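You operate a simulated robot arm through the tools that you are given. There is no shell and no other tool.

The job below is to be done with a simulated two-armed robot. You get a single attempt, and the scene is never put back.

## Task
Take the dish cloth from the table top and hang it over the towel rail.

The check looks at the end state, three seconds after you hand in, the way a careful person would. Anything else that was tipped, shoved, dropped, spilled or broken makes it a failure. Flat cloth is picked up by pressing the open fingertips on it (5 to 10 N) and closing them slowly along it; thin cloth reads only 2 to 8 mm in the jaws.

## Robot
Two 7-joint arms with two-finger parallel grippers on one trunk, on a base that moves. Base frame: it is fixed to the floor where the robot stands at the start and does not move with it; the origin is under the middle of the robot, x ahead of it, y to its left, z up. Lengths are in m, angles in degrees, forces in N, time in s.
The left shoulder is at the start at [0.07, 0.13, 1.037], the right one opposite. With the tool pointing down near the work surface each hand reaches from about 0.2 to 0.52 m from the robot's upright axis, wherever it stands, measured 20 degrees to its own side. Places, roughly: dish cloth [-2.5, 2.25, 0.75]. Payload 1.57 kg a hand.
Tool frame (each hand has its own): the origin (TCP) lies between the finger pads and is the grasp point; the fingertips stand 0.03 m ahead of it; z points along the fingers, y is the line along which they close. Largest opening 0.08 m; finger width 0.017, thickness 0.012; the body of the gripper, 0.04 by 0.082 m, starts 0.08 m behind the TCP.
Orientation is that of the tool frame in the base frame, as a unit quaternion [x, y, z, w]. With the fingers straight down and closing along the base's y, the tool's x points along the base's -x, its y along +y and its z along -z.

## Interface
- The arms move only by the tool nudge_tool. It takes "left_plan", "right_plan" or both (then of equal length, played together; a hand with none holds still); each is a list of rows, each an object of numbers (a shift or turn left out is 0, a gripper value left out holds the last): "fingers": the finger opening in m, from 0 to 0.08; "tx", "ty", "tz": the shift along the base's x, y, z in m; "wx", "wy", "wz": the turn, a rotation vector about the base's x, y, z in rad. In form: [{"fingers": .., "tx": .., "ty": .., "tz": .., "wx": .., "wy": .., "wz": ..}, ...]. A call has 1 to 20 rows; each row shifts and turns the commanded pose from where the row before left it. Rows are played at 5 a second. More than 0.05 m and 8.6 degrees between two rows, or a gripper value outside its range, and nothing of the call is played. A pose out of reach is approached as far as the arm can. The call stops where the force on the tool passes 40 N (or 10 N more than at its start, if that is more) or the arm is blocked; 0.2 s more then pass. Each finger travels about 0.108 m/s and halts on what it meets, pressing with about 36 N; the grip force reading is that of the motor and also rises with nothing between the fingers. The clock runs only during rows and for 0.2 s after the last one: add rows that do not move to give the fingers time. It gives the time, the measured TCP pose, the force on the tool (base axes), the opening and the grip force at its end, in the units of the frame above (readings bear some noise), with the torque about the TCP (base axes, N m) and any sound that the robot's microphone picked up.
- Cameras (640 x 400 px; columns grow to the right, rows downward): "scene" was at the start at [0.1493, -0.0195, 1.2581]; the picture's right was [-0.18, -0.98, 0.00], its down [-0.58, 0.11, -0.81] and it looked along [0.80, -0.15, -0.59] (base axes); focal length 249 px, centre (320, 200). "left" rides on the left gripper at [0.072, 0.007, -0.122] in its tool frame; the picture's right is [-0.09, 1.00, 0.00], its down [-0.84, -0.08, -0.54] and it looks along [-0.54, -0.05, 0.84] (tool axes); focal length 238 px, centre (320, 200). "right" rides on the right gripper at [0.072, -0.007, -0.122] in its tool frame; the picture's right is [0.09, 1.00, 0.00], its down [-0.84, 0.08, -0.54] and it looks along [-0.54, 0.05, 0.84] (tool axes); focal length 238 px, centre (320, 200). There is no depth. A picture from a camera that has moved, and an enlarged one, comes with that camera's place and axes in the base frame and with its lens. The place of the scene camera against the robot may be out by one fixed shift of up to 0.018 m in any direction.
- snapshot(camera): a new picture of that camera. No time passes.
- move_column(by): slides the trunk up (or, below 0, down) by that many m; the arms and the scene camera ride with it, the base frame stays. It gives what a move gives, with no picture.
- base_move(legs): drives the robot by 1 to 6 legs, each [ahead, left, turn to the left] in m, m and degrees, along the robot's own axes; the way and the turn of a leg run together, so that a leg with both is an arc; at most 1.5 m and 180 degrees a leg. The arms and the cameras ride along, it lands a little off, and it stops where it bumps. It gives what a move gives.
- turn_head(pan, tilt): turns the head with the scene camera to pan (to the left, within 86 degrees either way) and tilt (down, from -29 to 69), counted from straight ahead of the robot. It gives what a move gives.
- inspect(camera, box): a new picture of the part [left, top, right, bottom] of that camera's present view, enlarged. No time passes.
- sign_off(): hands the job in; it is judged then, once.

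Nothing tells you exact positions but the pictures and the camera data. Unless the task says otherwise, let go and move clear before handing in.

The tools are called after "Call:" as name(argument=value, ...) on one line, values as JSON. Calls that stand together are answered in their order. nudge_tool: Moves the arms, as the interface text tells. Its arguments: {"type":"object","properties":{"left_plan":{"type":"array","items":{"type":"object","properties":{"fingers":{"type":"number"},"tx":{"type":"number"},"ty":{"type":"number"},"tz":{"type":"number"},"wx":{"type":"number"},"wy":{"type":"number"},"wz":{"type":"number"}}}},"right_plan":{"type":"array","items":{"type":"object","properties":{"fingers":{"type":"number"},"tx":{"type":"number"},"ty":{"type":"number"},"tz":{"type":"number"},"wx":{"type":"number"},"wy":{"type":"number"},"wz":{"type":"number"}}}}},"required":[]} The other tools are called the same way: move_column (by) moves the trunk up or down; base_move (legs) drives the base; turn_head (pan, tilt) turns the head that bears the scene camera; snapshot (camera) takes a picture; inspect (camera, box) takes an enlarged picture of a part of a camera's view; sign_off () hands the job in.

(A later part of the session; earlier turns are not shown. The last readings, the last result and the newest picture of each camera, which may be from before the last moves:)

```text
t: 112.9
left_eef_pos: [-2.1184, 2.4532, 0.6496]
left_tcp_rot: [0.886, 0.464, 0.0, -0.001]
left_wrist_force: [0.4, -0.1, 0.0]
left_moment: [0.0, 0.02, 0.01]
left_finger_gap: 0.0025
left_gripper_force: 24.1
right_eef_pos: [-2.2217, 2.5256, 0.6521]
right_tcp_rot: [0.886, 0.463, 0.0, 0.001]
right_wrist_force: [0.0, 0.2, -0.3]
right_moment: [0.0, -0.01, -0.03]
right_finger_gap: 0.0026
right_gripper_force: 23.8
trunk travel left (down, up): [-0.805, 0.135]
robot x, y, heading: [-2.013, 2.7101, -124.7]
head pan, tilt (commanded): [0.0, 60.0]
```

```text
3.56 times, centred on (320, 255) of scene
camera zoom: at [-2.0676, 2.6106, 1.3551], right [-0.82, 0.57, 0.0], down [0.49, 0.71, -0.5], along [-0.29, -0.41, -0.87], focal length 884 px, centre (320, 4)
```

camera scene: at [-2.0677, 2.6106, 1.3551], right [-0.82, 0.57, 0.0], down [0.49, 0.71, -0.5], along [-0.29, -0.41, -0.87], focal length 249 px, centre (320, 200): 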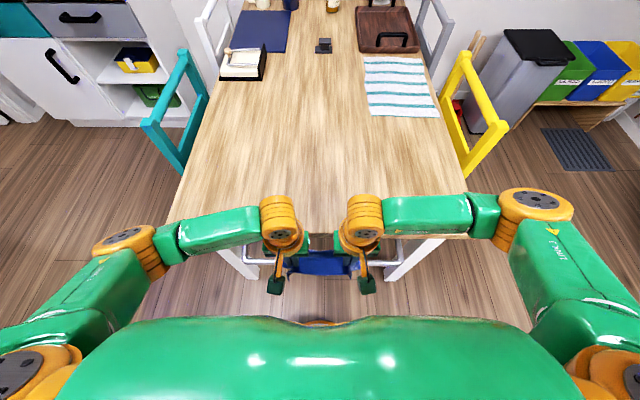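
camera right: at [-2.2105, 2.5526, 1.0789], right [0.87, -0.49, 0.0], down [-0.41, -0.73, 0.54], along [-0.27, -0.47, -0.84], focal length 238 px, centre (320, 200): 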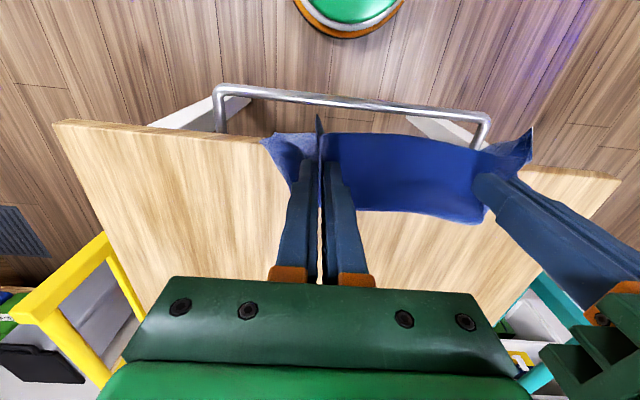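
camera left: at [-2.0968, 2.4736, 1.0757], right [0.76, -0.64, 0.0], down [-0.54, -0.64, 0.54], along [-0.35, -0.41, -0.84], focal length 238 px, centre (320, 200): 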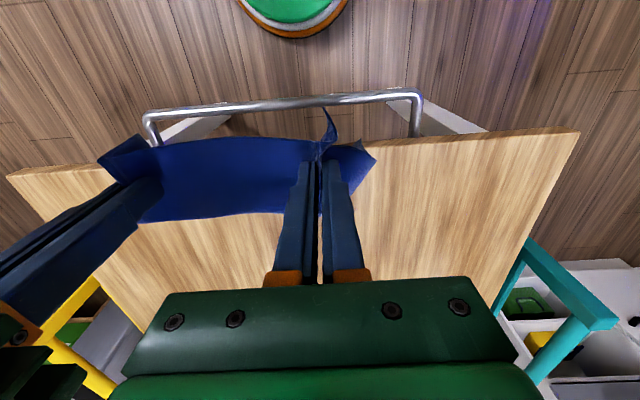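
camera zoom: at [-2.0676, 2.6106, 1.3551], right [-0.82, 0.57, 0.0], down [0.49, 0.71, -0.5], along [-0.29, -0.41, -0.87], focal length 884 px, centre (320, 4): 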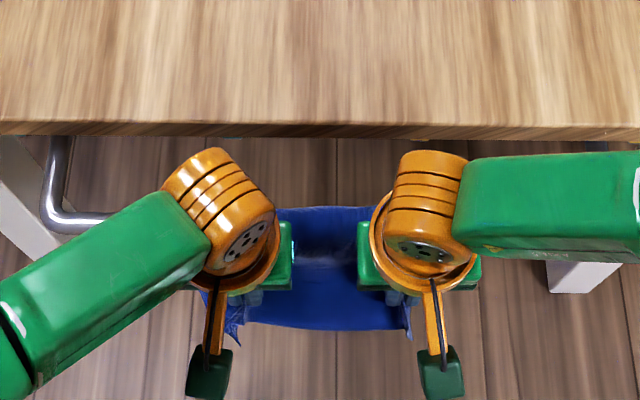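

The cloth is draped over the bar with both sides hanging. I'll go down another 1 cm and then open the fingers slowly.

Call:
nudge_tool(left_plan=[{"tz": -0.01}, {}, {"fingers": 0.006}, {"fingers": 0.012}, {"fingers": 0.018}, {"fingers": 0.024}, {"fingers": 0.03}, {"fingers": 0.036}, {}, {}, {}], right_plan=[{"tz": -0.01}, {}, {"fingers": 0.006}, {"fingers": 0.012}, {"fingers": 0.018}, {"fingers": 0.024}, {"fingers": 0.03}, {"fingers": 0.036}, {}, {}, {}])

Call:
snapshot(camera="right")

Call:
snapshot(camera="left")

Call:
snapshot(camera="scene")

```text
t: 115.3
left_eef_pos: [-2.1192, 2.4545, 0.6405]
left_tcp_rot: [0.886, 0.464, 0.0, 0.001]
left_wrist_force: [0.0, 0.1, -0.4]
left_moment: [-0.03, 0.02, 0.0]
left_finger_gap: 0.0363
left_gripper_force: 0.1
right_eef_pos: [-2.2217, 2.5258, 0.6408]
right_tcp_rot: [0.886, 0.463, -0.001, 0.0]
right_wrist_force: [0.0, 0.4, 0.5]
right_moment: [0.02, -0.01, 0.03]
right_finger_gap: 0.0359
right_gripper_force: 0.1
trunk travel left (down, up): [-0.805, 0.135]
robot x, y, heading: [-2.0131, 2.7122, -124.8]
head pan, tilt (commanded): [0.0, 60.0]
```

```text
taken
camera right: at [-2.1863, 2.5878, 0.7632], right [0.87, -0.49, 0.0], down [-0.41, -0.73, 0.54], along [-0.27, -0.47, -0.84], focal length 238 px, centre (320, 200)
```

right: 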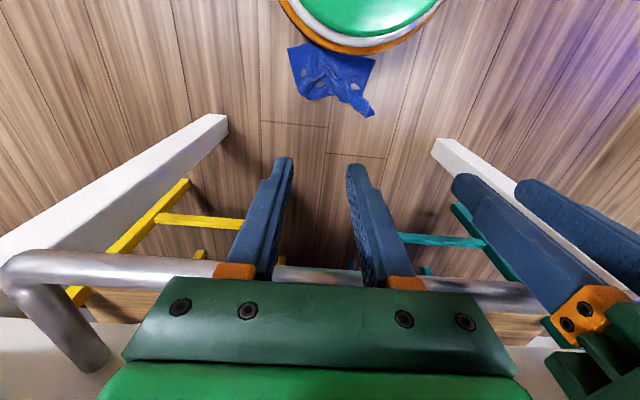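

```text
taken
camera left: at [-2.0724, 2.508, 0.7624], right [0.77, -0.64, 0.0], down [-0.54, -0.64, 0.54], along [-0.35, -0.42, -0.84], focal length 238 px, centre (320, 200)
```

left: 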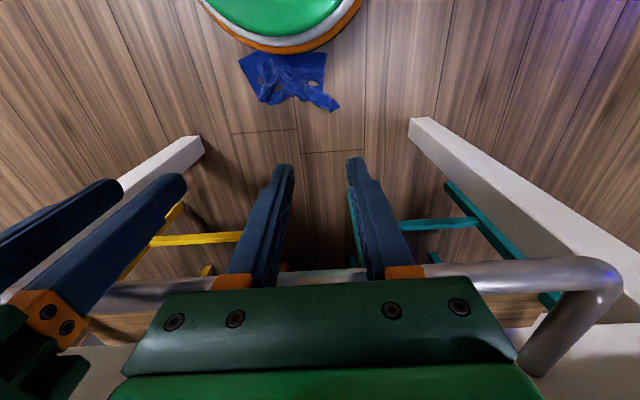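

```text
taken
camera scene: at [-2.0676, 2.6106, 1.3551], right [-0.82, 0.57, 0.0], down [0.49, 0.71, -0.5], along [-0.29, -0.41, -0.87], focal length 249 px, centre (320, 200)
```

scene: 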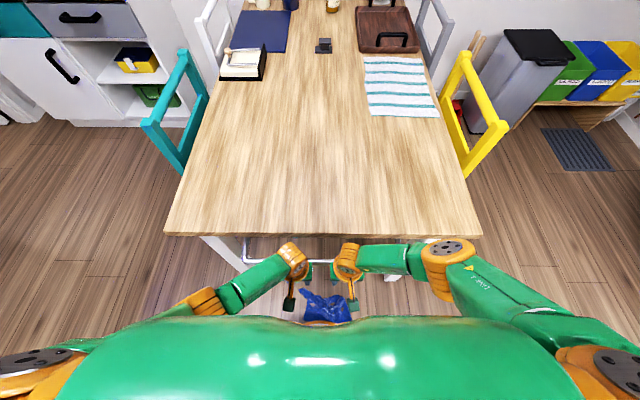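

The cloth slid off when I released and is now on the floor in front of my base; nothing else was disturbed. I'll raise the hands, back the base away, and look at how it lies.

Call:
nudge_tool(left_plan=[{"tz": 0.03}, {"tz": 0.04}, {"tz": 0.04}, {"tz": 0.04}, {}], right_plan=[{"tz": 0.03}, {"tz": 0.04}, {"tz": 0.04}, {"tz": 0.04}, {}])

Call:
base_move(legs=[[-0.15, 0, 0]])

Call:
snapshot(camera="scene")

Call:
snapshot(camera="right")

Call:
snapshot(camera="left")

```text
t: 116.5
left_eef_pos: [-2.1183, 2.4498, 0.7931]
left_tcp_rot: [0.886, 0.464, 0.0, 0.0]
left_wrist_force: [0.6, 0.2, -0.4]
left_moment: [0.01, -0.01, 0.02]
left_finger_gap: 0.0359
left_gripper_force: 0.0
right_eef_pos: [-2.2235, 2.5238, 0.7913]
right_tcp_rot: [0.886, 0.463, 0.0, -0.001]
right_wrist_force: [0.0, 0.3, -0.6]
right_moment: [0.0, 0.0, 0.03]
right_finger_gap: 0.0361
right_gripper_force: 0.0
trunk travel left (down, up): [-0.805, 0.135]
robot x, y, heading: [-2.0138, 2.7113, -125.0]
head pan, tilt (commanded): [0.0, 60.0]
```

```text
t: 117.9
left_eef_pos: [-2.0314, 2.577, 0.7915]
left_tcp_rot: [0.885, 0.465, 0.001, -0.001]
left_wrist_force: [-1.3, -0.6, -0.1]
left_moment: [0.02, 0.0, 0.0]
left_finger_gap: 0.0356
left_gripper_force: 0.1
right_eef_pos: [-2.136, 2.6495, 0.7905]
right_tcp_rot: [0.886, 0.464, 0.0, 0.0]
right_wrist_force: [0.4, -0.3, -0.3]
right_moment: [0.01, 0.01, 0.0]
right_finger_gap: 0.0359
right_gripper_force: 0.1
trunk travel left (down, up): [-0.805, 0.135]
robot x, y, heading: [-1.9275, 2.8348, -125.0]
head pan, tilt (commanded): [0.0, 60.0]
```

```text
taken
camera scene: at [-1.9818, 2.7341, 1.3549], right [-0.82, 0.57, 0.0], down [0.49, 0.71, -0.5], along [-0.28, -0.41, -0.87], focal length 249 px, centre (320, 200)
```

scene: 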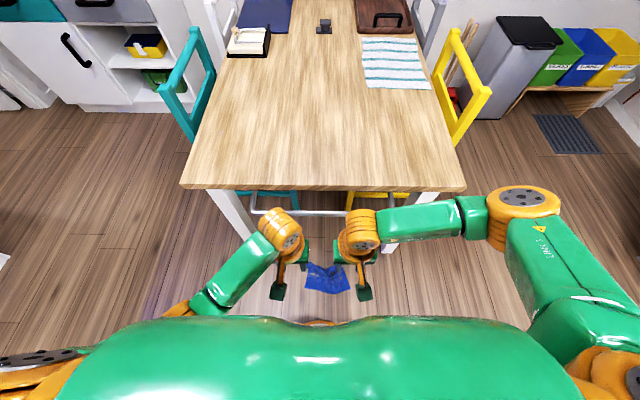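

```text
taken
camera right: at [-2.1012, 2.7114, 0.912], right [0.87, -0.49, 0.0], down [-0.41, -0.73, 0.54], along [-0.27, -0.47, -0.84], focal length 238 px, centre (320, 200)
```

right: 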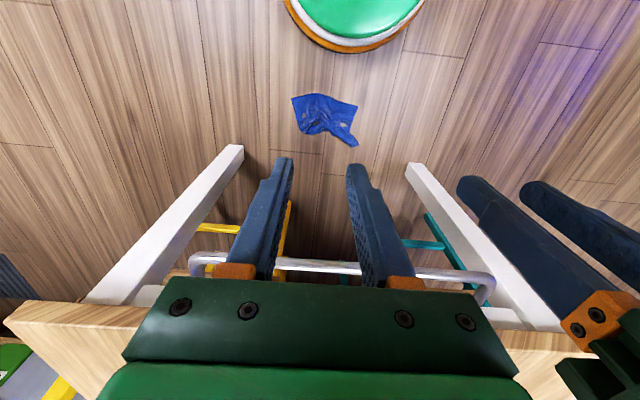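

```text
taken
camera left: at [-1.9848, 2.6294, 0.9128], right [0.77, -0.64, 0.0], down [-0.54, -0.64, 0.54], along [-0.35, -0.41, -0.84], focal length 238 px, centre (320, 200)
```

left: 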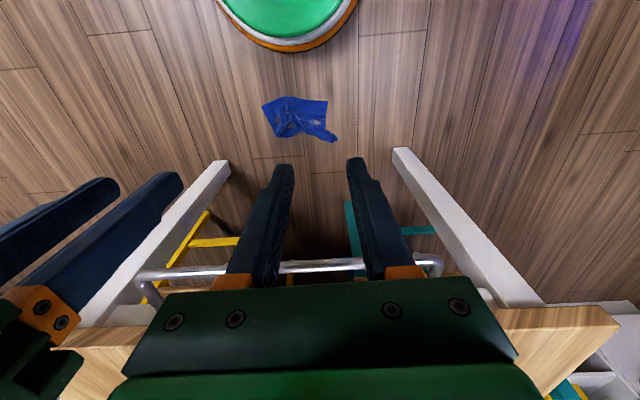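

The cloth lies crumpled on the open floor, about 0.4 m ahead of me. I'll zoom in on it.

Call:
inspect(camera="right", box=[270, 80, 380, 155])

Call:
inspect(camera="left", box=[245, 80, 355, 155])

Call:
inspect(camera="scene", box=[280, 240, 380, 310])

```text
5.33 times, centred on (325, 118) of right
camera zoom: at [-2.1012, 2.7114, 0.912], right [0.87, -0.49, 0.0], down [-0.41, -0.73, 0.54], along [-0.27, -0.47, -0.84], focal length 1271 px, centre (293, 640)
```

zoom: 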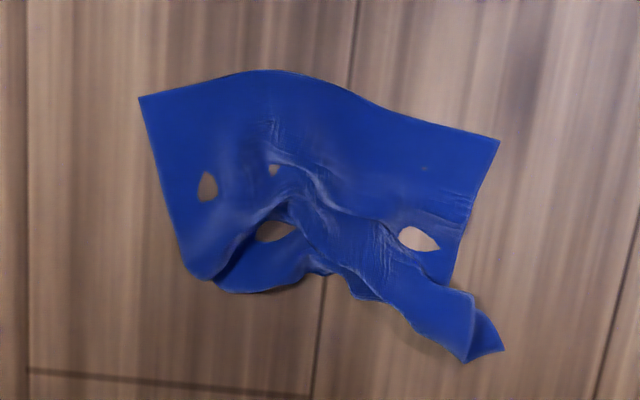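

```text
5.33 times, centred on (300, 118) of left
camera zoom: at [-1.9848, 2.6294, 0.9128], right [0.77, -0.64, 0.0], down [-0.54, -0.64, 0.54], along [-0.35, -0.41, -0.84], focal length 1271 px, centre (427, 640)
```

zoom: 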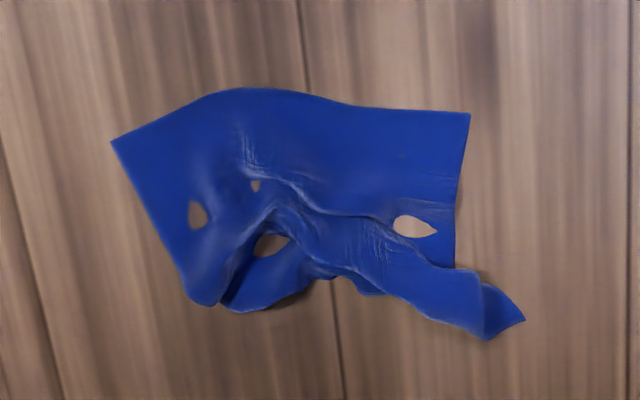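

```text
5.71 times, centred on (330, 275) of scene
camera zoom: at [-1.9818, 2.7341, 1.3549], right [-0.82, 0.57, 0.0], down [0.49, 0.71, -0.5], along [-0.28, -0.41, -0.87], focal length 1421 px, centre (263, -229)
```

zoom: 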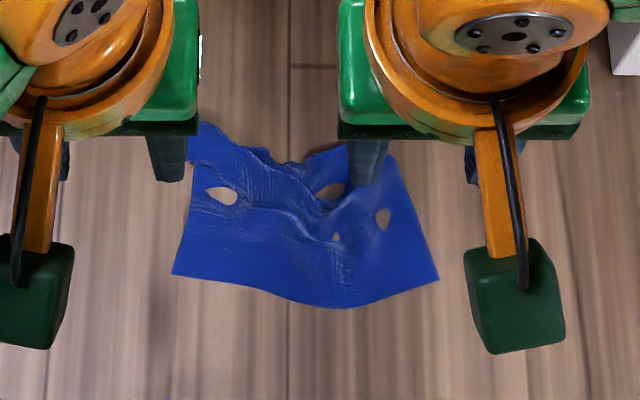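

The near edge of the cloth (about r = edge from [-2.27, 2.63] to [-2.07, 2.48]) lies flat toward me, so I can take it there. This time I'll turn the hands 90° so the fingers close across the edge, which should make it hang straight; first a small strafe, then the turn.

Call:
base_move(legs=[[0, -0.035, 0]])

Call:
nudge_tool(left_plan=[{"wz": -0.1428, "fingers": 0.04}, {"wz": -0.1428}, {"wz": -0.1428}, {"wz": -0.1428}, {"wz": -0.1428}, {"wz": -0.1428}, {"wz": -0.1428}, {"wz": -0.1428}, {"wz": -0.1428}, {"wz": -0.1428}, {"wz": -0.1428}, {}, {}], right_plan=[{"wz": 0.1428, "fingers": 0.04}, {"wz": 0.1428}, {"wz": 0.1428}, {"wz": 0.1428}, {"wz": 0.1428}, {"wz": 0.1428}, {"wz": 0.1428}, {"wz": 0.1428}, {"wz": 0.1428}, {"wz": 0.1428}, {"wz": 0.1428}, {}, {}])

Call:
snapshot(camera="scene")

Call:
snapshot(camera="right")

Call:
snapshot(camera="left")

```text
t: 118.8
left_eef_pos: [-2.0559, 2.5936, 0.7909]
left_tcp_rot: [0.885, 0.465, -0.002, -0.001]
left_wrist_force: [-0.6, 0.0, -0.8]
left_moment: [0.01, 0.04, -0.01]
left_finger_gap: 0.0363
left_gripper_force: 0.1
right_eef_pos: [-2.1619, 2.6696, 0.7918]
right_tcp_rot: [0.886, 0.464, -0.001, -0.001]
right_wrist_force: [-0.4, 0.2, 0.1]
right_moment: [0.01, -0.02, -0.03]
right_finger_gap: 0.0361
right_gripper_force: 0.1
trunk travel left (down, up): [-0.805, 0.135]
robot x, y, heading: [-1.9531, 2.8566, -124.5]
head pan, tilt (commanded): [0.0, 60.0]
```

```text
t: 121.5
left_eef_pos: [-2.0577, 2.5959, 0.7909]
left_tcp_rot: [0.954, -0.298, -0.001, 0.0]
left_wrist_force: [0.5, -0.4, 0.5]
left_moment: [-0.01, 0.02, -0.02]
left_finger_gap: 0.0403
left_gripper_force: 0.0
right_eef_pos: [-2.1646, 2.6692, 0.7912]
right_tcp_rot: [0.298, 0.955, 0.0, 0.0]
right_wrist_force: [0.4, 0.0, -0.8]
right_moment: [0.01, 0.0, -0.03]
right_finger_gap: 0.04
right_gripper_force: 0.0
trunk travel left (down, up): [-0.805, 0.135]
robot x, y, heading: [-1.9555, 2.8541, -124.8]
head pan, tilt (commanded): [0.0, 60.0]
```

```text
taken
camera scene: at [-2.0088, 2.7559, 1.3551], right [-0.82, 0.57, 0.0], down [0.49, 0.71, -0.5], along [-0.28, -0.41, -0.87], focal length 249 px, centre (320, 200)
```

scene: 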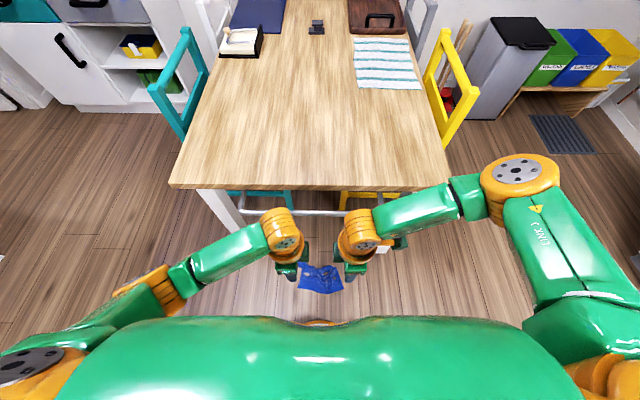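

```text
taken
camera right: at [-2.2273, 2.7049, 0.9122], right [0.49, 0.87, 0.0], down [0.73, -0.41, 0.54], along [0.47, -0.27, -0.84], focal length 238 px, centre (320, 200)
```

right: 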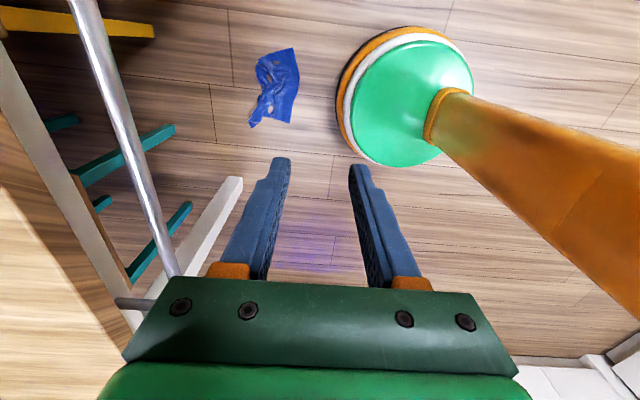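

```text
taken
camera left: at [-2.0032, 2.5486, 0.913], right [-0.64, -0.77, 0.0], down [-0.64, 0.54, 0.54], along [-0.42, 0.35, -0.84], focal length 238 px, centre (320, 200)
```

left: 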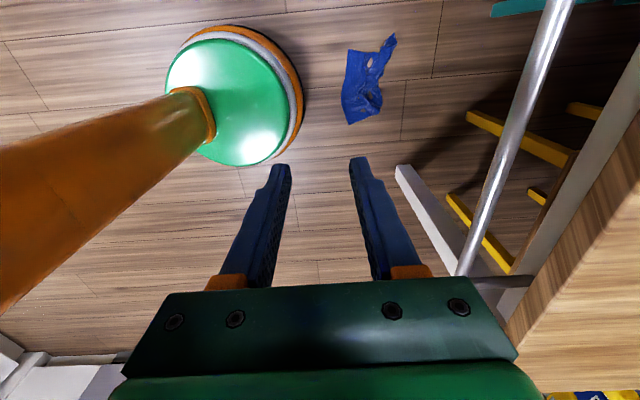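

The turned wrist views now see the cloth and rail side-on, which will help. I'll lower the trunk in two stages with the hands kept back from the rail, then look.

Call:
move_column(by=-0.35)

Call:
move_column(by=-0.3)

Call:
snapshot(camera="scene")

Call:
snapshot(camera="right")

Call:
snapshot(camera="left")

```text
t: 125.0
left_eef_pos: [-2.0595, 2.5957, 0.4401]
left_tcp_rot: [0.955, -0.297, -0.001, 0.0]
left_wrist_force: [0.6, 0.8, -0.1]
left_moment: [0.0, -0.02, -0.01]
left_finger_gap: 0.04
left_gripper_force: 0.1
right_eef_pos: [-2.1634, 2.6698, 0.4415]
right_tcp_rot: [0.299, 0.954, 0.0, 0.001]
right_wrist_force: [0.5, 0.2, -0.5]
right_moment: [0.01, 0.02, -0.01]
right_finger_gap: 0.0402
right_gripper_force: 0.1
trunk travel left (down, up): [-0.455, 0.485]
robot x, y, heading: [-1.9559, 2.8535, -124.8]
head pan, tilt (commanded): [0.0, 60.0]
```

```text
t: 128.0
left_eef_pos: [-2.0585, 2.5946, 0.1411]
left_tcp_rot: [0.955, -0.298, -0.001, 0.0]
left_wrist_force: [-0.5, 0.3, -0.6]
left_moment: [0.01, -0.01, 0.0]
left_finger_gap: 0.04
left_gripper_force: 0.0
right_eef_pos: [-2.1642, 2.6693, 0.1413]
right_tcp_rot: [0.298, 0.954, 0.0, 0.0]
right_wrist_force: [0.6, -0.4, 0.6]
right_moment: [0.0, -0.02, 0.0]
right_finger_gap: 0.0401
right_gripper_force: 0.2
trunk travel left (down, up): [-0.155, 0.785]
robot x, y, heading: [-1.9558, 2.8545, -124.8]
head pan, tilt (commanded): [0.0, 60.0]
```

```text
taken
camera scene: at [-2.0087, 2.7559, 0.7051], right [-0.82, 0.57, 0.0], down [0.49, 0.71, -0.5], along [-0.28, -0.41, -0.87], focal length 249 px, centre (320, 200)
```

scene: 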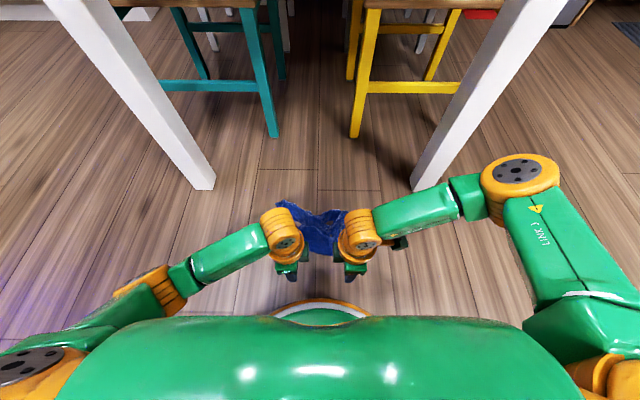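

```text
taken
camera right: at [-2.2272, 2.7051, 0.2623], right [0.49, 0.87, 0.0], down [0.73, -0.41, 0.54], along [0.47, -0.27, -0.84], focal length 238 px, centre (320, 200)
```

right: 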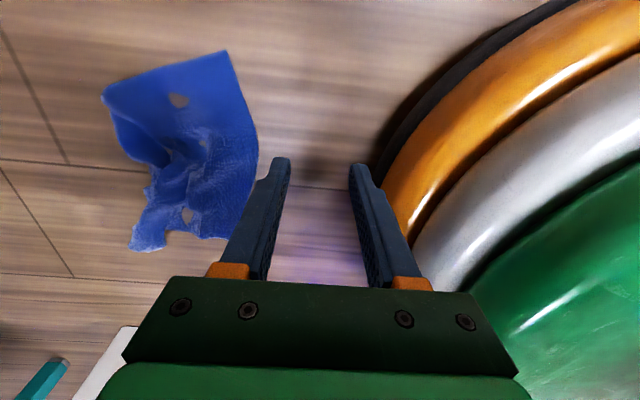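

```text
taken
camera left: at [-2.0031, 2.5487, 0.263], right [-0.64, -0.77, 0.0], down [-0.64, 0.54, 0.54], along [-0.42, 0.35, -0.84], focal length 238 px, centre (320, 200)
```

left: 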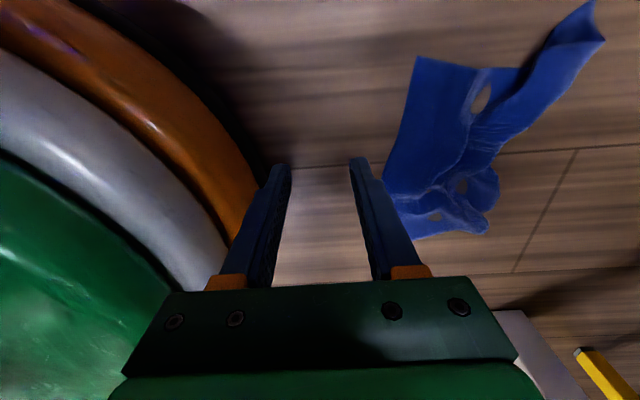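

Hands are low beside the base, cloth edge just ahead. I'll move forward over the edge and down to about 3 cm tip height.

Call:
nudge_tool(left_plan=[{"tx": -0.0105, "ty": -0.01685}, {"tx": -0.0105, "ty": -0.01685}, {"tx": -0.0105, "ty": -0.01685}, {"tx": -0.0105, "ty": -0.01685, "tz": -0.02}, {"tx": -0.0105, "ty": -0.01685, "tz": -0.03}, {"tx": -0.0105, "ty": -0.01685, "tz": -0.03}, {}, {}], right_plan=[{"tx": -0.01245, "ty": -0.0153}, {"tx": -0.01245, "ty": -0.0153}, {"tx": -0.01245, "ty": -0.0153}, {"tx": -0.01245, "ty": -0.0153, "tz": -0.02}, {"tx": -0.01245, "ty": -0.0153, "tz": -0.03}, {"tx": -0.01245, "ty": -0.0153, "tz": -0.03}, {}, {}])

Call:
snapshot(camera="right")

Call:
snapshot(camera="left")

Call:
snapshot(camera="scene")

```text
t: 129.8
left_eef_pos: [-2.1217, 2.496, 0.062]
left_tcp_rot: [0.954, -0.299, -0.001, -0.001]
left_wrist_force: [0.6, 0.2, -1.2]
left_moment: [0.0, 0.01, -0.01]
left_finger_gap: 0.0399
left_gripper_force: 0.1
right_eef_pos: [-2.183, 2.6503, 0.1322]
right_tcp_rot: [0.298, 0.955, -0.001, -0.001]
right_wrist_force: [-0.8, -0.7, -0.5]
right_moment: [0.01, 0.0, -0.01]
right_finger_gap: 0.04
right_gripper_force: 0.1
right hand out of reach, approached as far as the arm can: row 2, 3, 4, 5, 6
trunk travel left (down, up): [-0.155, 0.785]
robot x, y, heading: [-1.9558, 2.8582, -124.7]
head pan, tilt (commanded): [0.0, 60.0]
```

```text
taken
camera right: at [-2.2457, 2.6858, 0.2529], right [0.49, 0.87, 0.0], down [0.73, -0.41, 0.54], along [0.47, -0.27, -0.84], focal length 238 px, centre (320, 200)
```

right: 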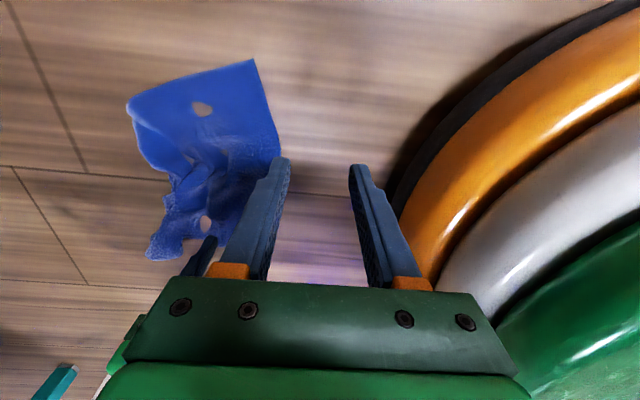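

```text
taken
camera left: at [-2.0665, 2.4483, 0.1841], right [-0.64, -0.77, 0.0], down [-0.64, 0.54, 0.54], along [-0.42, 0.35, -0.84], focal length 238 px, centre (320, 200)
```

left: 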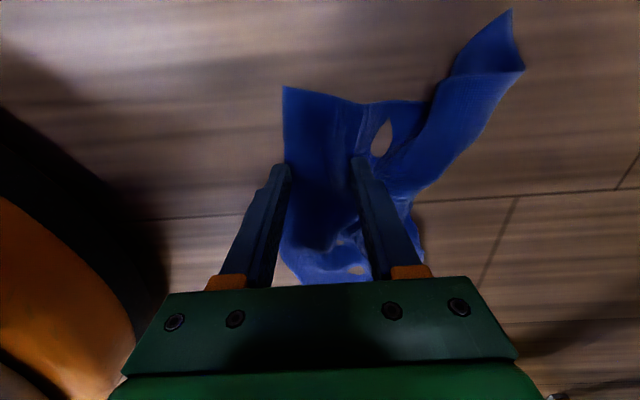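

```text
taken
camera scene: at [-2.0087, 2.7559, 0.7051], right [-0.82, 0.57, 0.0], down [0.49, 0.71, -0.5], along [-0.28, -0.41, -0.87], focal length 249 px, centre (320, 200)
```

scene: 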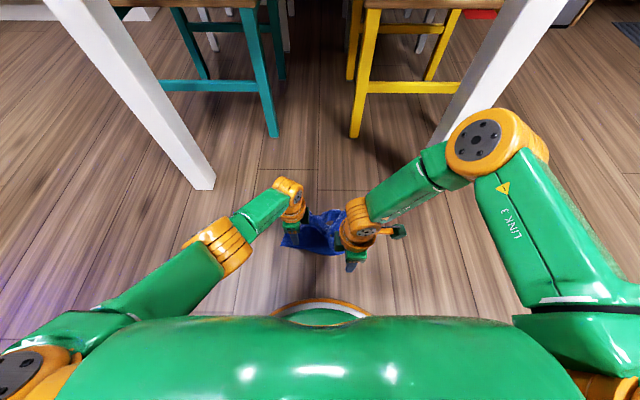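

The left hand is well placed, but the right arm hit a limit in the turned pose. I'll back the right hand out exactly as it came and turn it back to its original orientation, where it reached fine.

Call:
nudge_tool(right_plan=[{"tx": 0.01245, "ty": 0.0153, "tz": 0.03}, {"tx": 0.01245, "ty": 0.0153, "tz": 0.03}, {"tx": 0.01245, "ty": 0.0153, "tz": 0.02}, {"tx": 0.01245, "ty": 0.0153}, {"tx": 0.01245, "ty": 0.0153}, {"tx": 0.01245, "ty": 0.0153}, {}, {}])

Call:
nudge_tool(right_plan=[{"wz": -0.1428, "tz": 0.005}, {"wz": -0.1428, "tz": 0.005}, {"wz": -0.1428, "tz": 0.005}, {"wz": -0.1428, "tz": 0.005}, {"wz": -0.1428, "tz": 0.005}, {"wz": -0.1428}, {"wz": -0.1428}, {"wz": -0.1428}, {"wz": -0.1428}, {"wz": -0.1428}, {"wz": -0.1428}, {}, {}])

Call:
snapshot(camera="right")

Call:
snapshot(camera="scene")

```text
t: 130.9
left_eef_pos: [-2.121, 2.4946, 0.063]
left_tcp_rot: [0.955, -0.298, 0.0, 0.0]
left_wrist_force: [-0.3, -0.5, -0.7]
left_moment: [0.01, 0.02, 0.03]
left_finger_gap: 0.0402
left_gripper_force: 0.1
right_eef_pos: [-2.1392, 2.7138, 0.2128]
right_tcp_rot: [0.301, 0.953, -0.007, -0.014]
right_wrist_force: [-41.0, 4.3, 9.1]
right_moment: [0.14, 0.67, 0.59]
right_finger_gap: 0.0212
right_gripper_force: 0.1
trunk travel left (down, up): [-0.155, 0.785]
robot x, y, heading: [-1.9555, 2.8508, -124.6]
head pan, tilt (commanded): [0.0, 60.0]
stopped in row 5 (right hand): the force on the tool passed its limit at 49 N (the readings are from after the stop); the commanded pose is now the measured one
```

```text
t: 133.7
left_eef_pos: [-2.121, 2.4948, 0.0619]
left_tcp_rot: [0.955, -0.298, 0.0, 0.0]
left_wrist_force: [-0.3, 0.4, 0.1]
left_moment: [0.02, -0.01, 0.01]
left_finger_gap: 0.0401
left_gripper_force: 0.0
right_eef_pos: [-2.1344, 2.7152, 0.2375]
right_tcp_rot: [0.887, 0.462, 0.003, -0.009]
right_wrist_force: [-0.2, 0.8, -0.3]
right_moment: [-0.01, 0.02, 0.0]
right_finger_gap: 0.0402
right_gripper_force: 0.0
trunk travel left (down, up): [-0.155, 0.785]
robot x, y, heading: [-1.9546, 2.8535, -124.9]
head pan, tilt (commanded): [0.0, 60.0]
```

```text
taken
camera right: at [-2.098, 2.7746, 0.3605], right [0.87, -0.49, -0.01], down [-0.41, -0.74, 0.53], along [-0.27, -0.46, -0.85], focal length 238 px, centre (320, 200)
```

right: 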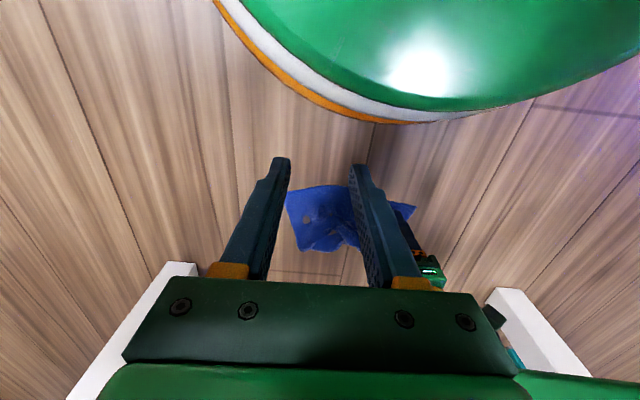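

```text
taken
camera scene: at [-2.0087, 2.7559, 0.7051], right [-0.82, 0.57, 0.0], down [0.49, 0.71, -0.5], along [-0.28, -0.41, -0.87], focal length 249 px, centre (320, 200)
```

scene: 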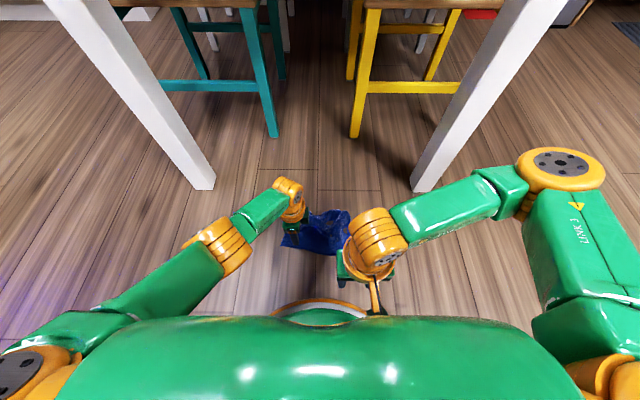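

The right hand is back in its original orientation. I'll bring it forward over the cloth edge beside the left hand.

Call:
nudge_tool(right_plan=[{"tx": -0.0164, "ty": -0.0213}, {"tx": -0.0164, "ty": -0.0213}, {"tx": -0.0164, "ty": -0.0213}, {"tx": -0.0164, "ty": -0.0213, "tz": -0.03}, {"tx": -0.0164, "ty": -0.0213, "tz": -0.04}, {"tx": -0.0164, "ty": -0.0213, "tz": -0.04}, {"tz": -0.04, "fingers": 0.05}, {"tz": -0.02}, {}])

Call:
snapshot(camera="right")

Call:
snapshot(camera="left")

Call:
snapshot(camera="scene")

```text
t: 135.7
left_eef_pos: [-2.1219, 2.4947, 0.0623]
left_tcp_rot: [0.955, -0.298, -0.001, 0.0]
left_wrist_force: [0.2, 0.6, 0.0]
left_moment: [0.01, 0.01, -0.01]
left_finger_gap: 0.0403
left_gripper_force: 0.0
right_eef_pos: [-2.2329, 2.5876, 0.0691]
right_tcp_rot: [0.887, 0.462, 0.003, -0.009]
right_wrist_force: [-0.9, -0.6, -0.5]
right_moment: [0.02, 0.0, 0.02]
right_finger_gap: 0.05
right_gripper_force: 0.0
trunk travel left (down, up): [-0.155, 0.785]
robot x, y, heading: [-1.957, 2.8548, -124.6]
head pan, tilt (commanded): [0.0, 60.0]
```

```text
taken
camera right: at [-2.1974, 2.647, 0.1917], right [0.87, -0.49, -0.01], down [-0.41, -0.74, 0.53], along [-0.27, -0.46, -0.85], focal length 238 px, centre (320, 200)
```

right: 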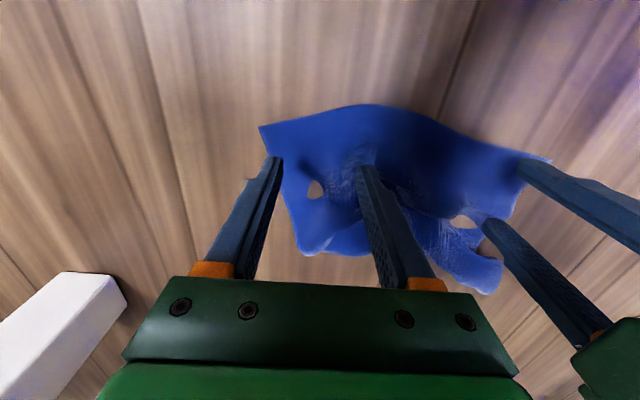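

```text
taken
camera left: at [-2.0662, 2.4484, 0.184], right [-0.64, -0.77, 0.0], down [-0.64, 0.54, 0.54], along [-0.42, 0.35, -0.84], focal length 238 px, centre (320, 200)
```

left: 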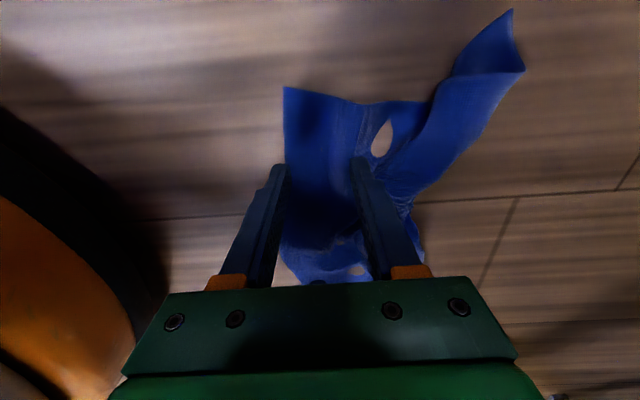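

```text
taken
camera scene: at [-2.0087, 2.7559, 0.7051], right [-0.82, 0.57, 0.0], down [0.49, 0.71, -0.5], along [-0.28, -0.41, -0.87], focal length 249 px, centre (320, 200)
```

scene: 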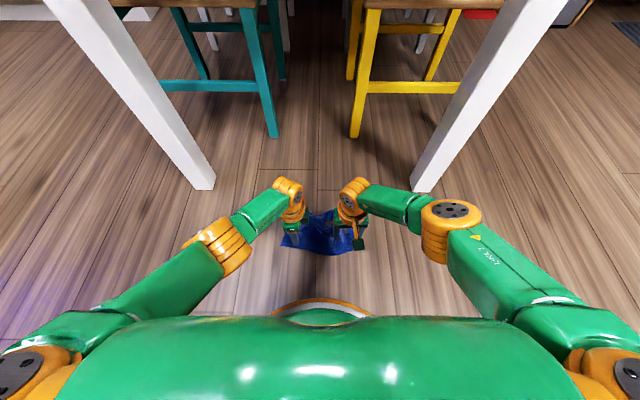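

The right arm is now posed like the left one, so turning it here may work. I'll lift it slightly and try the 90° turn again in place.

Call:
nudge_tool(right_plan=[{"tz": 0.04}, {"wz": 0.1428}, {"wz": 0.1428}, {"wz": 0.1428}, {"wz": 0.1428}, {"wz": 0.1428}, {"wz": 0.1428}, {"wz": 0.1428}, {"wz": 0.1428}, {"wz": 0.1428}, {"wz": 0.1428}, {"wz": 0.1428}, {}, {}])

Call:
snapshot(camera="right")

Call:
snapshot(camera="scene")

```text
t: 138.7
left_eef_pos: [-2.1209, 2.4961, 0.0624]
left_tcp_rot: [0.954, -0.298, -0.001, 0.0]
left_wrist_force: [1.4, -0.5, -0.6]
left_moment: [0.01, 0.01, -0.02]
left_finger_gap: 0.0399
left_gripper_force: 0.0
right_eef_pos: [-2.2354, 2.5956, 0.1244]
right_tcp_rot: [0.548, 0.836, -0.015, -0.002]
right_wrist_force: [0.2, -0.6, 0.5]
right_moment: [-0.02, -0.01, -0.01]
right_finger_gap: 0.05
right_gripper_force: 0.1
right hand out of reach, approached as far as the arm can: row 8, 9, 10, 11, 12
trunk travel left (down, up): [-0.155, 0.785]
robot x, y, heading: [-1.9567, 2.8605, -124.6]
head pan, tilt (commanded): [0.0, 60.0]
```

```text
taken
camera right: at [-2.2674, 2.6601, 0.2458], right [0.88, 0.48, -0.03], down [0.42, -0.72, 0.55], along [0.24, -0.5, -0.83], focal length 238 px, centre (320, 200)
```

right: 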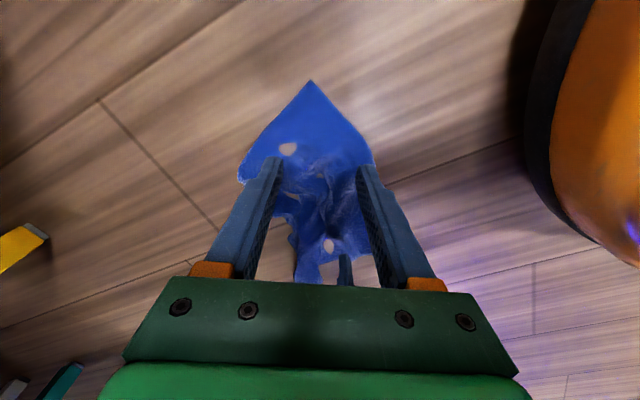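

```text
taken
camera scene: at [-2.0087, 2.7559, 0.7051], right [-0.82, 0.57, 0.0], down [0.49, 0.71, -0.5], along [-0.28, -0.41, -0.87], focal length 249 px, centre (320, 200)
```

scene: 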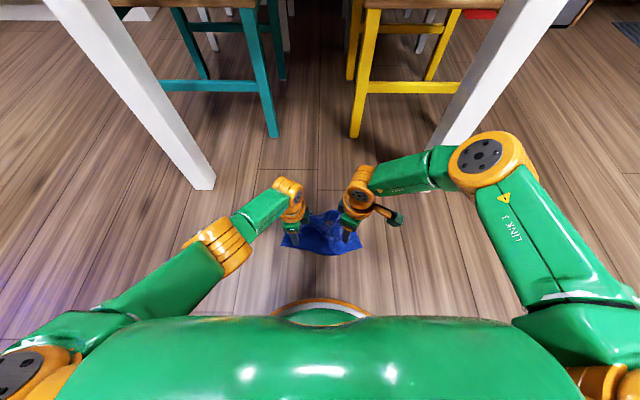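

The right hand can only turn about 58° here, so I'll return it to its original orientation and use it that way; the left stays turned.

Call:
nudge_tool(right_plan=[{"wz": -0.1454}, {"wz": -0.1454}, {"wz": -0.1454}, {"wz": -0.1454}, {"wz": -0.1454}, {"wz": -0.1454}, {"wz": -0.1454}, {}, {}])

Call:
snapshot(camera="right")

```text
t: 140.7
left_eef_pos: [-2.1206, 2.4952, 0.0621]
left_tcp_rot: [0.954, -0.298, 0.0, 0.0]
left_wrist_force: [0.0, -0.4, 0.2]
left_moment: [0.0, 0.01, 0.02]
left_finger_gap: 0.0397
left_gripper_force: 0.1
right_eef_pos: [-2.235, 2.5944, 0.1239]
right_tcp_rot: [0.887, 0.462, -0.013, -0.01]
right_wrist_force: [0.3, 0.4, 0.1]
right_moment: [-0.01, -0.01, -0.01]
right_finger_gap: 0.0502
right_gripper_force: 0.0
trunk travel left (down, up): [-0.155, 0.785]
robot x, y, heading: [-1.9571, 2.8568, -124.7]
head pan, tilt (commanded): [0.0, 60.0]
```

```text
taken
camera right: at [-2.1957, 2.6557, 0.2457], right [0.87, -0.49, -0.03], down [-0.4, -0.73, 0.55], along [-0.29, -0.47, -0.83], focal length 238 px, centre (320, 200)
```

right: 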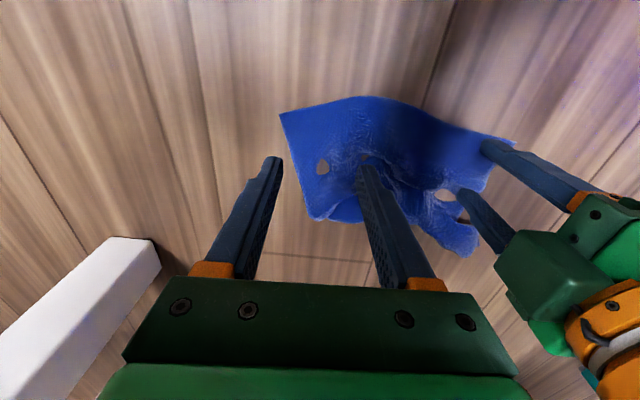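

I'll straighten the right hand's small tilt, set both hands over the edge, and lower to about 1 cm above the floor cloth.

Call:
nudge_tool(left_plan=[{"tx": -0.0046, "ty": -0.0066, "tz": -0.005}, {"tz": -0.005}, {"tz": -0.006}, {}, {}], right_plan=[{"wx": -0.0057, "wy": -0.0323, "tx": 0.0015, "ty": -0.0083, "tz": -0.02}, {"tz": -0.03}, {"tz": -0.026}, {}, {}])

Call:
snapshot(camera="right")

Call:
snapshot(camera="left")

```text
t: 141.9
left_eef_pos: [-2.1189, 2.4941, 0.0552]
left_tcp_rot: [0.954, -0.299, 0.0, 0.0]
left_wrist_force: [0.4, -0.9, 0.4]
left_moment: [0.0, 0.01, -0.03]
left_finger_gap: 0.04
left_gripper_force: 0.1
left hand out of reach, approached as far as the arm can: row 1, 3
right_eef_pos: [-2.2336, 2.5875, 0.0493]
right_tcp_rot: [0.886, 0.464, 0.001, 0.001]
right_wrist_force: [-0.6, 0.0, -0.1]
right_moment: [-0.01, 0.02, -0.01]
right_finger_gap: 0.0502
right_gripper_force: 0.0
trunk travel left (down, up): [-0.155, 0.785]
robot x, y, heading: [-1.9543, 2.8542, -124.6]
head pan, tilt (commanded): [0.0, 60.0]
```

```text
taken
camera right: at [-2.1966, 2.6492, 0.1708], right [0.87, -0.49, 0.0], down [-0.41, -0.73, 0.54], along [-0.27, -0.47, -0.84], focal length 238 px, centre (320, 200)
```

right: 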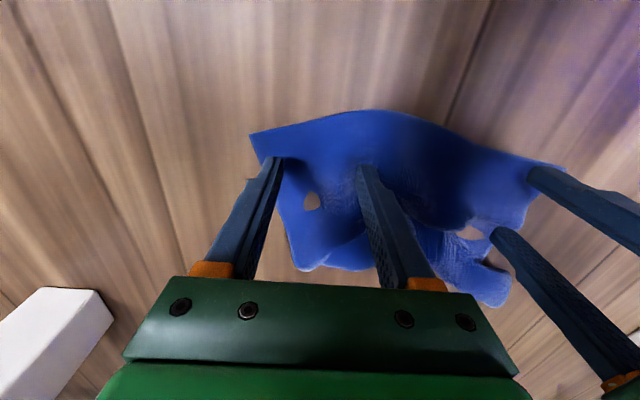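

```text
taken
camera left: at [-2.0644, 2.4472, 0.1781], right [-0.64, -0.77, 0.0], down [-0.64, 0.54, 0.54], along [-0.42, 0.35, -0.84], focal length 238 px, centre (320, 200)
```

left: 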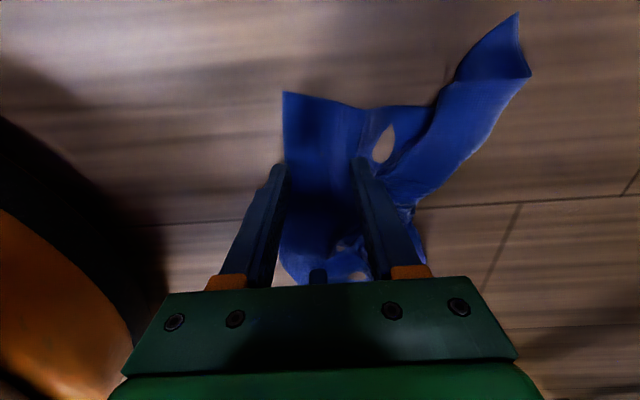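

The left arm is at its reach limit here, so I'll lift both hands a bit, drive the base 5 cm closer, and bring the hands back by the same amount.

Call:
nudge_tool(left_plan=[{"tz": 0.02}, {"tz": 0.02}, {"tx": 0.014, "ty": 0.02}, {"tx": 0.014, "ty": 0.02}, {}], right_plan=[{"tz": 0.02}, {"tz": 0.02}, {"tx": 0.014, "ty": 0.02}, {"tx": 0.014, "ty": 0.02}, {}])

Call:
base_move(legs=[[0.055, 0, 0]])

Call:
snapshot(camera="right")

Call:
snapshot(camera="left")

```text
t: 143.1
left_eef_pos: [-2.091, 2.5348, 0.0956]
left_tcp_rot: [0.954, -0.298, 0.0, 0.001]
left_wrist_force: [-1.1, -0.1, 0.7]
left_moment: [-0.03, 0.01, 0.0]
left_finger_gap: 0.0401
left_gripper_force: 0.1
right_eef_pos: [-2.2047, 2.6259, 0.0891]
right_tcp_rot: [0.887, 0.463, 0.0, 0.0]
right_wrist_force: [0.3, 0.5, -0.1]
right_moment: [-0.01, 0.02, 0.0]
right_finger_gap: 0.0504
right_gripper_force: 0.0
trunk travel left (down, up): [-0.155, 0.785]
robot x, y, heading: [-1.9549, 2.8561, -124.6]
head pan, tilt (commanded): [0.0, 60.0]
```

```text
t: 144.0
left_eef_pos: [-2.1222, 2.4899, 0.0956]
left_tcp_rot: [0.955, -0.298, 0.0, 0.001]
left_wrist_force: [-0.6, 0.0, 0.4]
left_moment: [0.02, 0.02, -0.01]
left_finger_gap: 0.0401
left_gripper_force: 0.0
right_eef_pos: [-2.2371, 2.5812, 0.0892]
right_tcp_rot: [0.886, 0.463, 0.0, 0.002]
right_wrist_force: [0.3, -0.4, 0.4]
right_moment: [0.01, 0.01, 0.02]
right_finger_gap: 0.0501
right_gripper_force: 0.0
trunk travel left (down, up): [-0.155, 0.785]
robot x, y, heading: [-1.9854, 2.8071, -124.8]
head pan, tilt (commanded): [0.0, 60.0]
```

```text
taken
camera right: at [-2.2009, 2.6438, 0.2101], right [0.87, -0.49, 0.0], down [-0.42, -0.73, 0.54], along [-0.27, -0.47, -0.84], focal length 238 px, centre (320, 200)
```

right: 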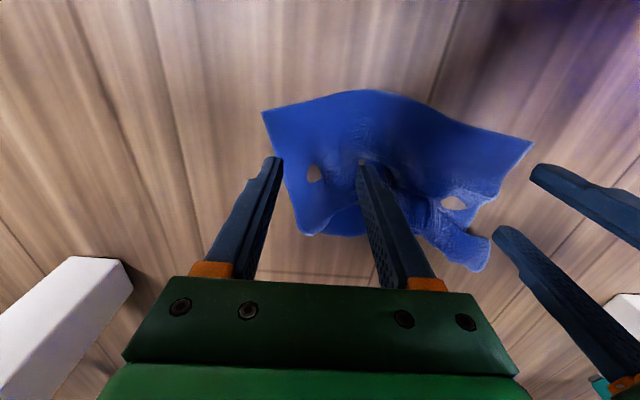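

```text
taken
camera left: at [-2.0676, 2.4435, 0.2187], right [-0.64, -0.77, 0.0], down [-0.64, 0.54, 0.54], along [-0.42, 0.35, -0.84], focal length 238 px, centre (320, 200)
```

left: 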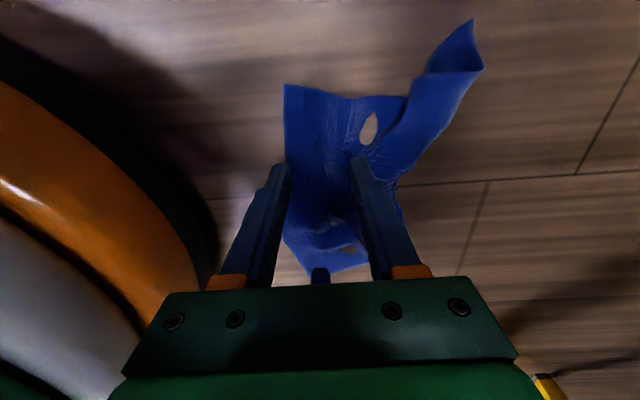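

Both hands are back over the edge with reach to spare. I'll lower to just above the cloth, then feel for contact.

Call:
nudge_tool(left_plan=[{"tz": -0.02}, {"tz": -0.02}, {"tz": -0.014}, {}, {}], right_plan=[{"tz": -0.02, "tx": 0.0034, "ty": 0.0049}, {"tz": -0.02}, {"tz": -0.008}, {}, {}])

Call:
snapshot(camera="right")

Call:
snapshot(camera="left")

```text
t: 145.2
left_eef_pos: [-2.1228, 2.4899, 0.041]
left_tcp_rot: [0.954, -0.299, 0.0, 0.001]
left_wrist_force: [-0.3, 0.5, 0.2]
left_moment: [-0.01, 0.0, 0.04]
left_finger_gap: 0.0403
left_gripper_force: 0.0
right_eef_pos: [-2.2322, 2.588, 0.0404]
right_tcp_rot: [0.886, 0.463, 0.0, 0.001]
right_wrist_force: [-0.1, -0.2, -0.7]
right_moment: [0.01, 0.0, 0.0]
right_finger_gap: 0.0498
right_gripper_force: 0.1
trunk travel left (down, up): [-0.155, 0.785]
robot x, y, heading: [-1.9892, 2.8127, -124.8]
head pan, tilt (commanded): [0.0, 60.0]
```

```text
taken
camera right: at [-2.1963, 2.649, 0.162], right [0.87, -0.49, 0.0], down [-0.42, -0.73, 0.54], along [-0.27, -0.47, -0.84], focal length 238 px, centre (320, 200)
```

right: 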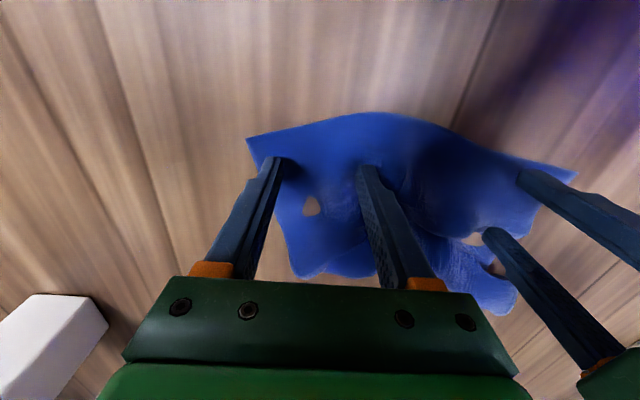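

```text
taken
camera left: at [-2.0675, 2.443, 0.1633], right [-0.64, -0.77, 0.0], down [-0.64, 0.54, 0.54], along [-0.42, 0.35, -0.84], focal length 238 px, centre (320, 200)
```

left: 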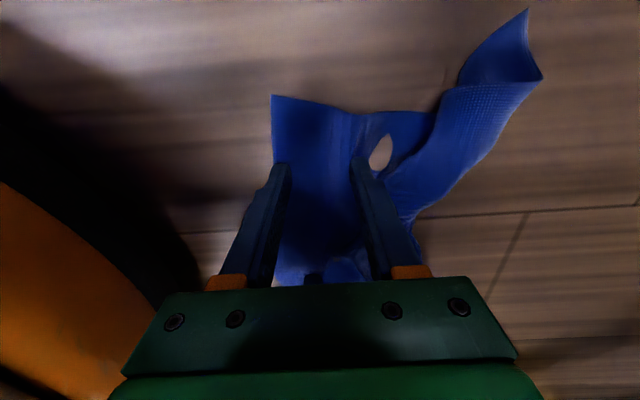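

Both are over cloth. I'll step down to contact.

Call:
nudge_tool(left_plan=[{"tz": -0.005}, {"tz": -0.003}, {}], right_plan=[{"tz": -0.005}, {"tz": -0.002}, {}])

```text
t: 146.0
left_eef_pos: [-2.1237, 2.4911, 0.0347]
left_tcp_rot: [0.954, -0.299, 0.0, 0.0]
left_wrist_force: [0.5, 0.4, 0.5]
left_moment: [0.03, -0.05, 0.0]
left_finger_gap: 0.0399
left_gripper_force: 0.1
right_eef_pos: [-2.2318, 2.5861, 0.0334]
right_tcp_rot: [0.887, 0.462, 0.0, 0.001]
right_wrist_force: [0.0, -0.6, 0.1]
right_moment: [0.0, 0.03, 0.02]
right_finger_gap: 0.0501
right_gripper_force: 0.1
trunk travel left (down, up): [-0.155, 0.785]
robot x, y, heading: [-1.9859, 2.8082, -124.7]
head pan, tilt (commanded): [0.0, 60.0]
```

Call:
nudge_tool(left_plan=[{"tz": -0.0015}, {"tz": -0.0008}, {}], right_plan=[{"tz": -0.0015}, {"tz": -0.0005}, {}])

```text
t: 146.8
left_eef_pos: [-2.1232, 2.4908, 0.0328]
left_tcp_rot: [0.954, -0.298, -0.001, -0.001]
left_wrist_force: [-0.2, -0.5, 0.5]
left_moment: [0.01, 0.02, -0.02]
left_finger_gap: 0.0398
left_gripper_force: 0.1
right_eef_pos: [-2.2326, 2.5857, 0.0317]
right_tcp_rot: [0.887, 0.462, 0.0, 0.001]
right_wrist_force: [-0.6, -0.8, 3.7]
right_moment: [0.06, 0.07, 0.01]
right_finger_gap: 0.0498
right_gripper_force: 0.1
trunk travel left (down, up): [-0.155, 0.785]
robot x, y, heading: [-1.9871, 2.8107, -124.6]
head pan, tilt (commanded): [0.0, 60.0]
```

Call:
nudge_tool(left_plan=[{"tz": -0.001}, {"tz": -0.0005}, {}], right_plan=[{"tz": -0.0004}, {}, {}])

```text
t: 147.6
left_eef_pos: [-2.1221, 2.4913, 0.0324]
left_tcp_rot: [0.955, -0.298, -0.002, 0.0]
left_wrist_force: [0.1, 0.4, 6.1]
left_moment: [0.08, -0.02, -0.04]
left_finger_gap: 0.0402
left_gripper_force: 0.0
right_eef_pos: [-2.2334, 2.5868, 0.0319]
right_tcp_rot: [0.887, 0.462, -0.001, 0.001]
right_wrist_force: [2.2, 2.7, 6.7]
right_moment: [0.14, 0.07, -0.04]
right_finger_gap: 0.0497
right_gripper_force: 0.0
trunk travel left (down, up): [-0.155, 0.785]
robot x, y, heading: [-1.9874, 2.8106, -124.6]
head pan, tilt (commanded): [0.0, 60.0]
```

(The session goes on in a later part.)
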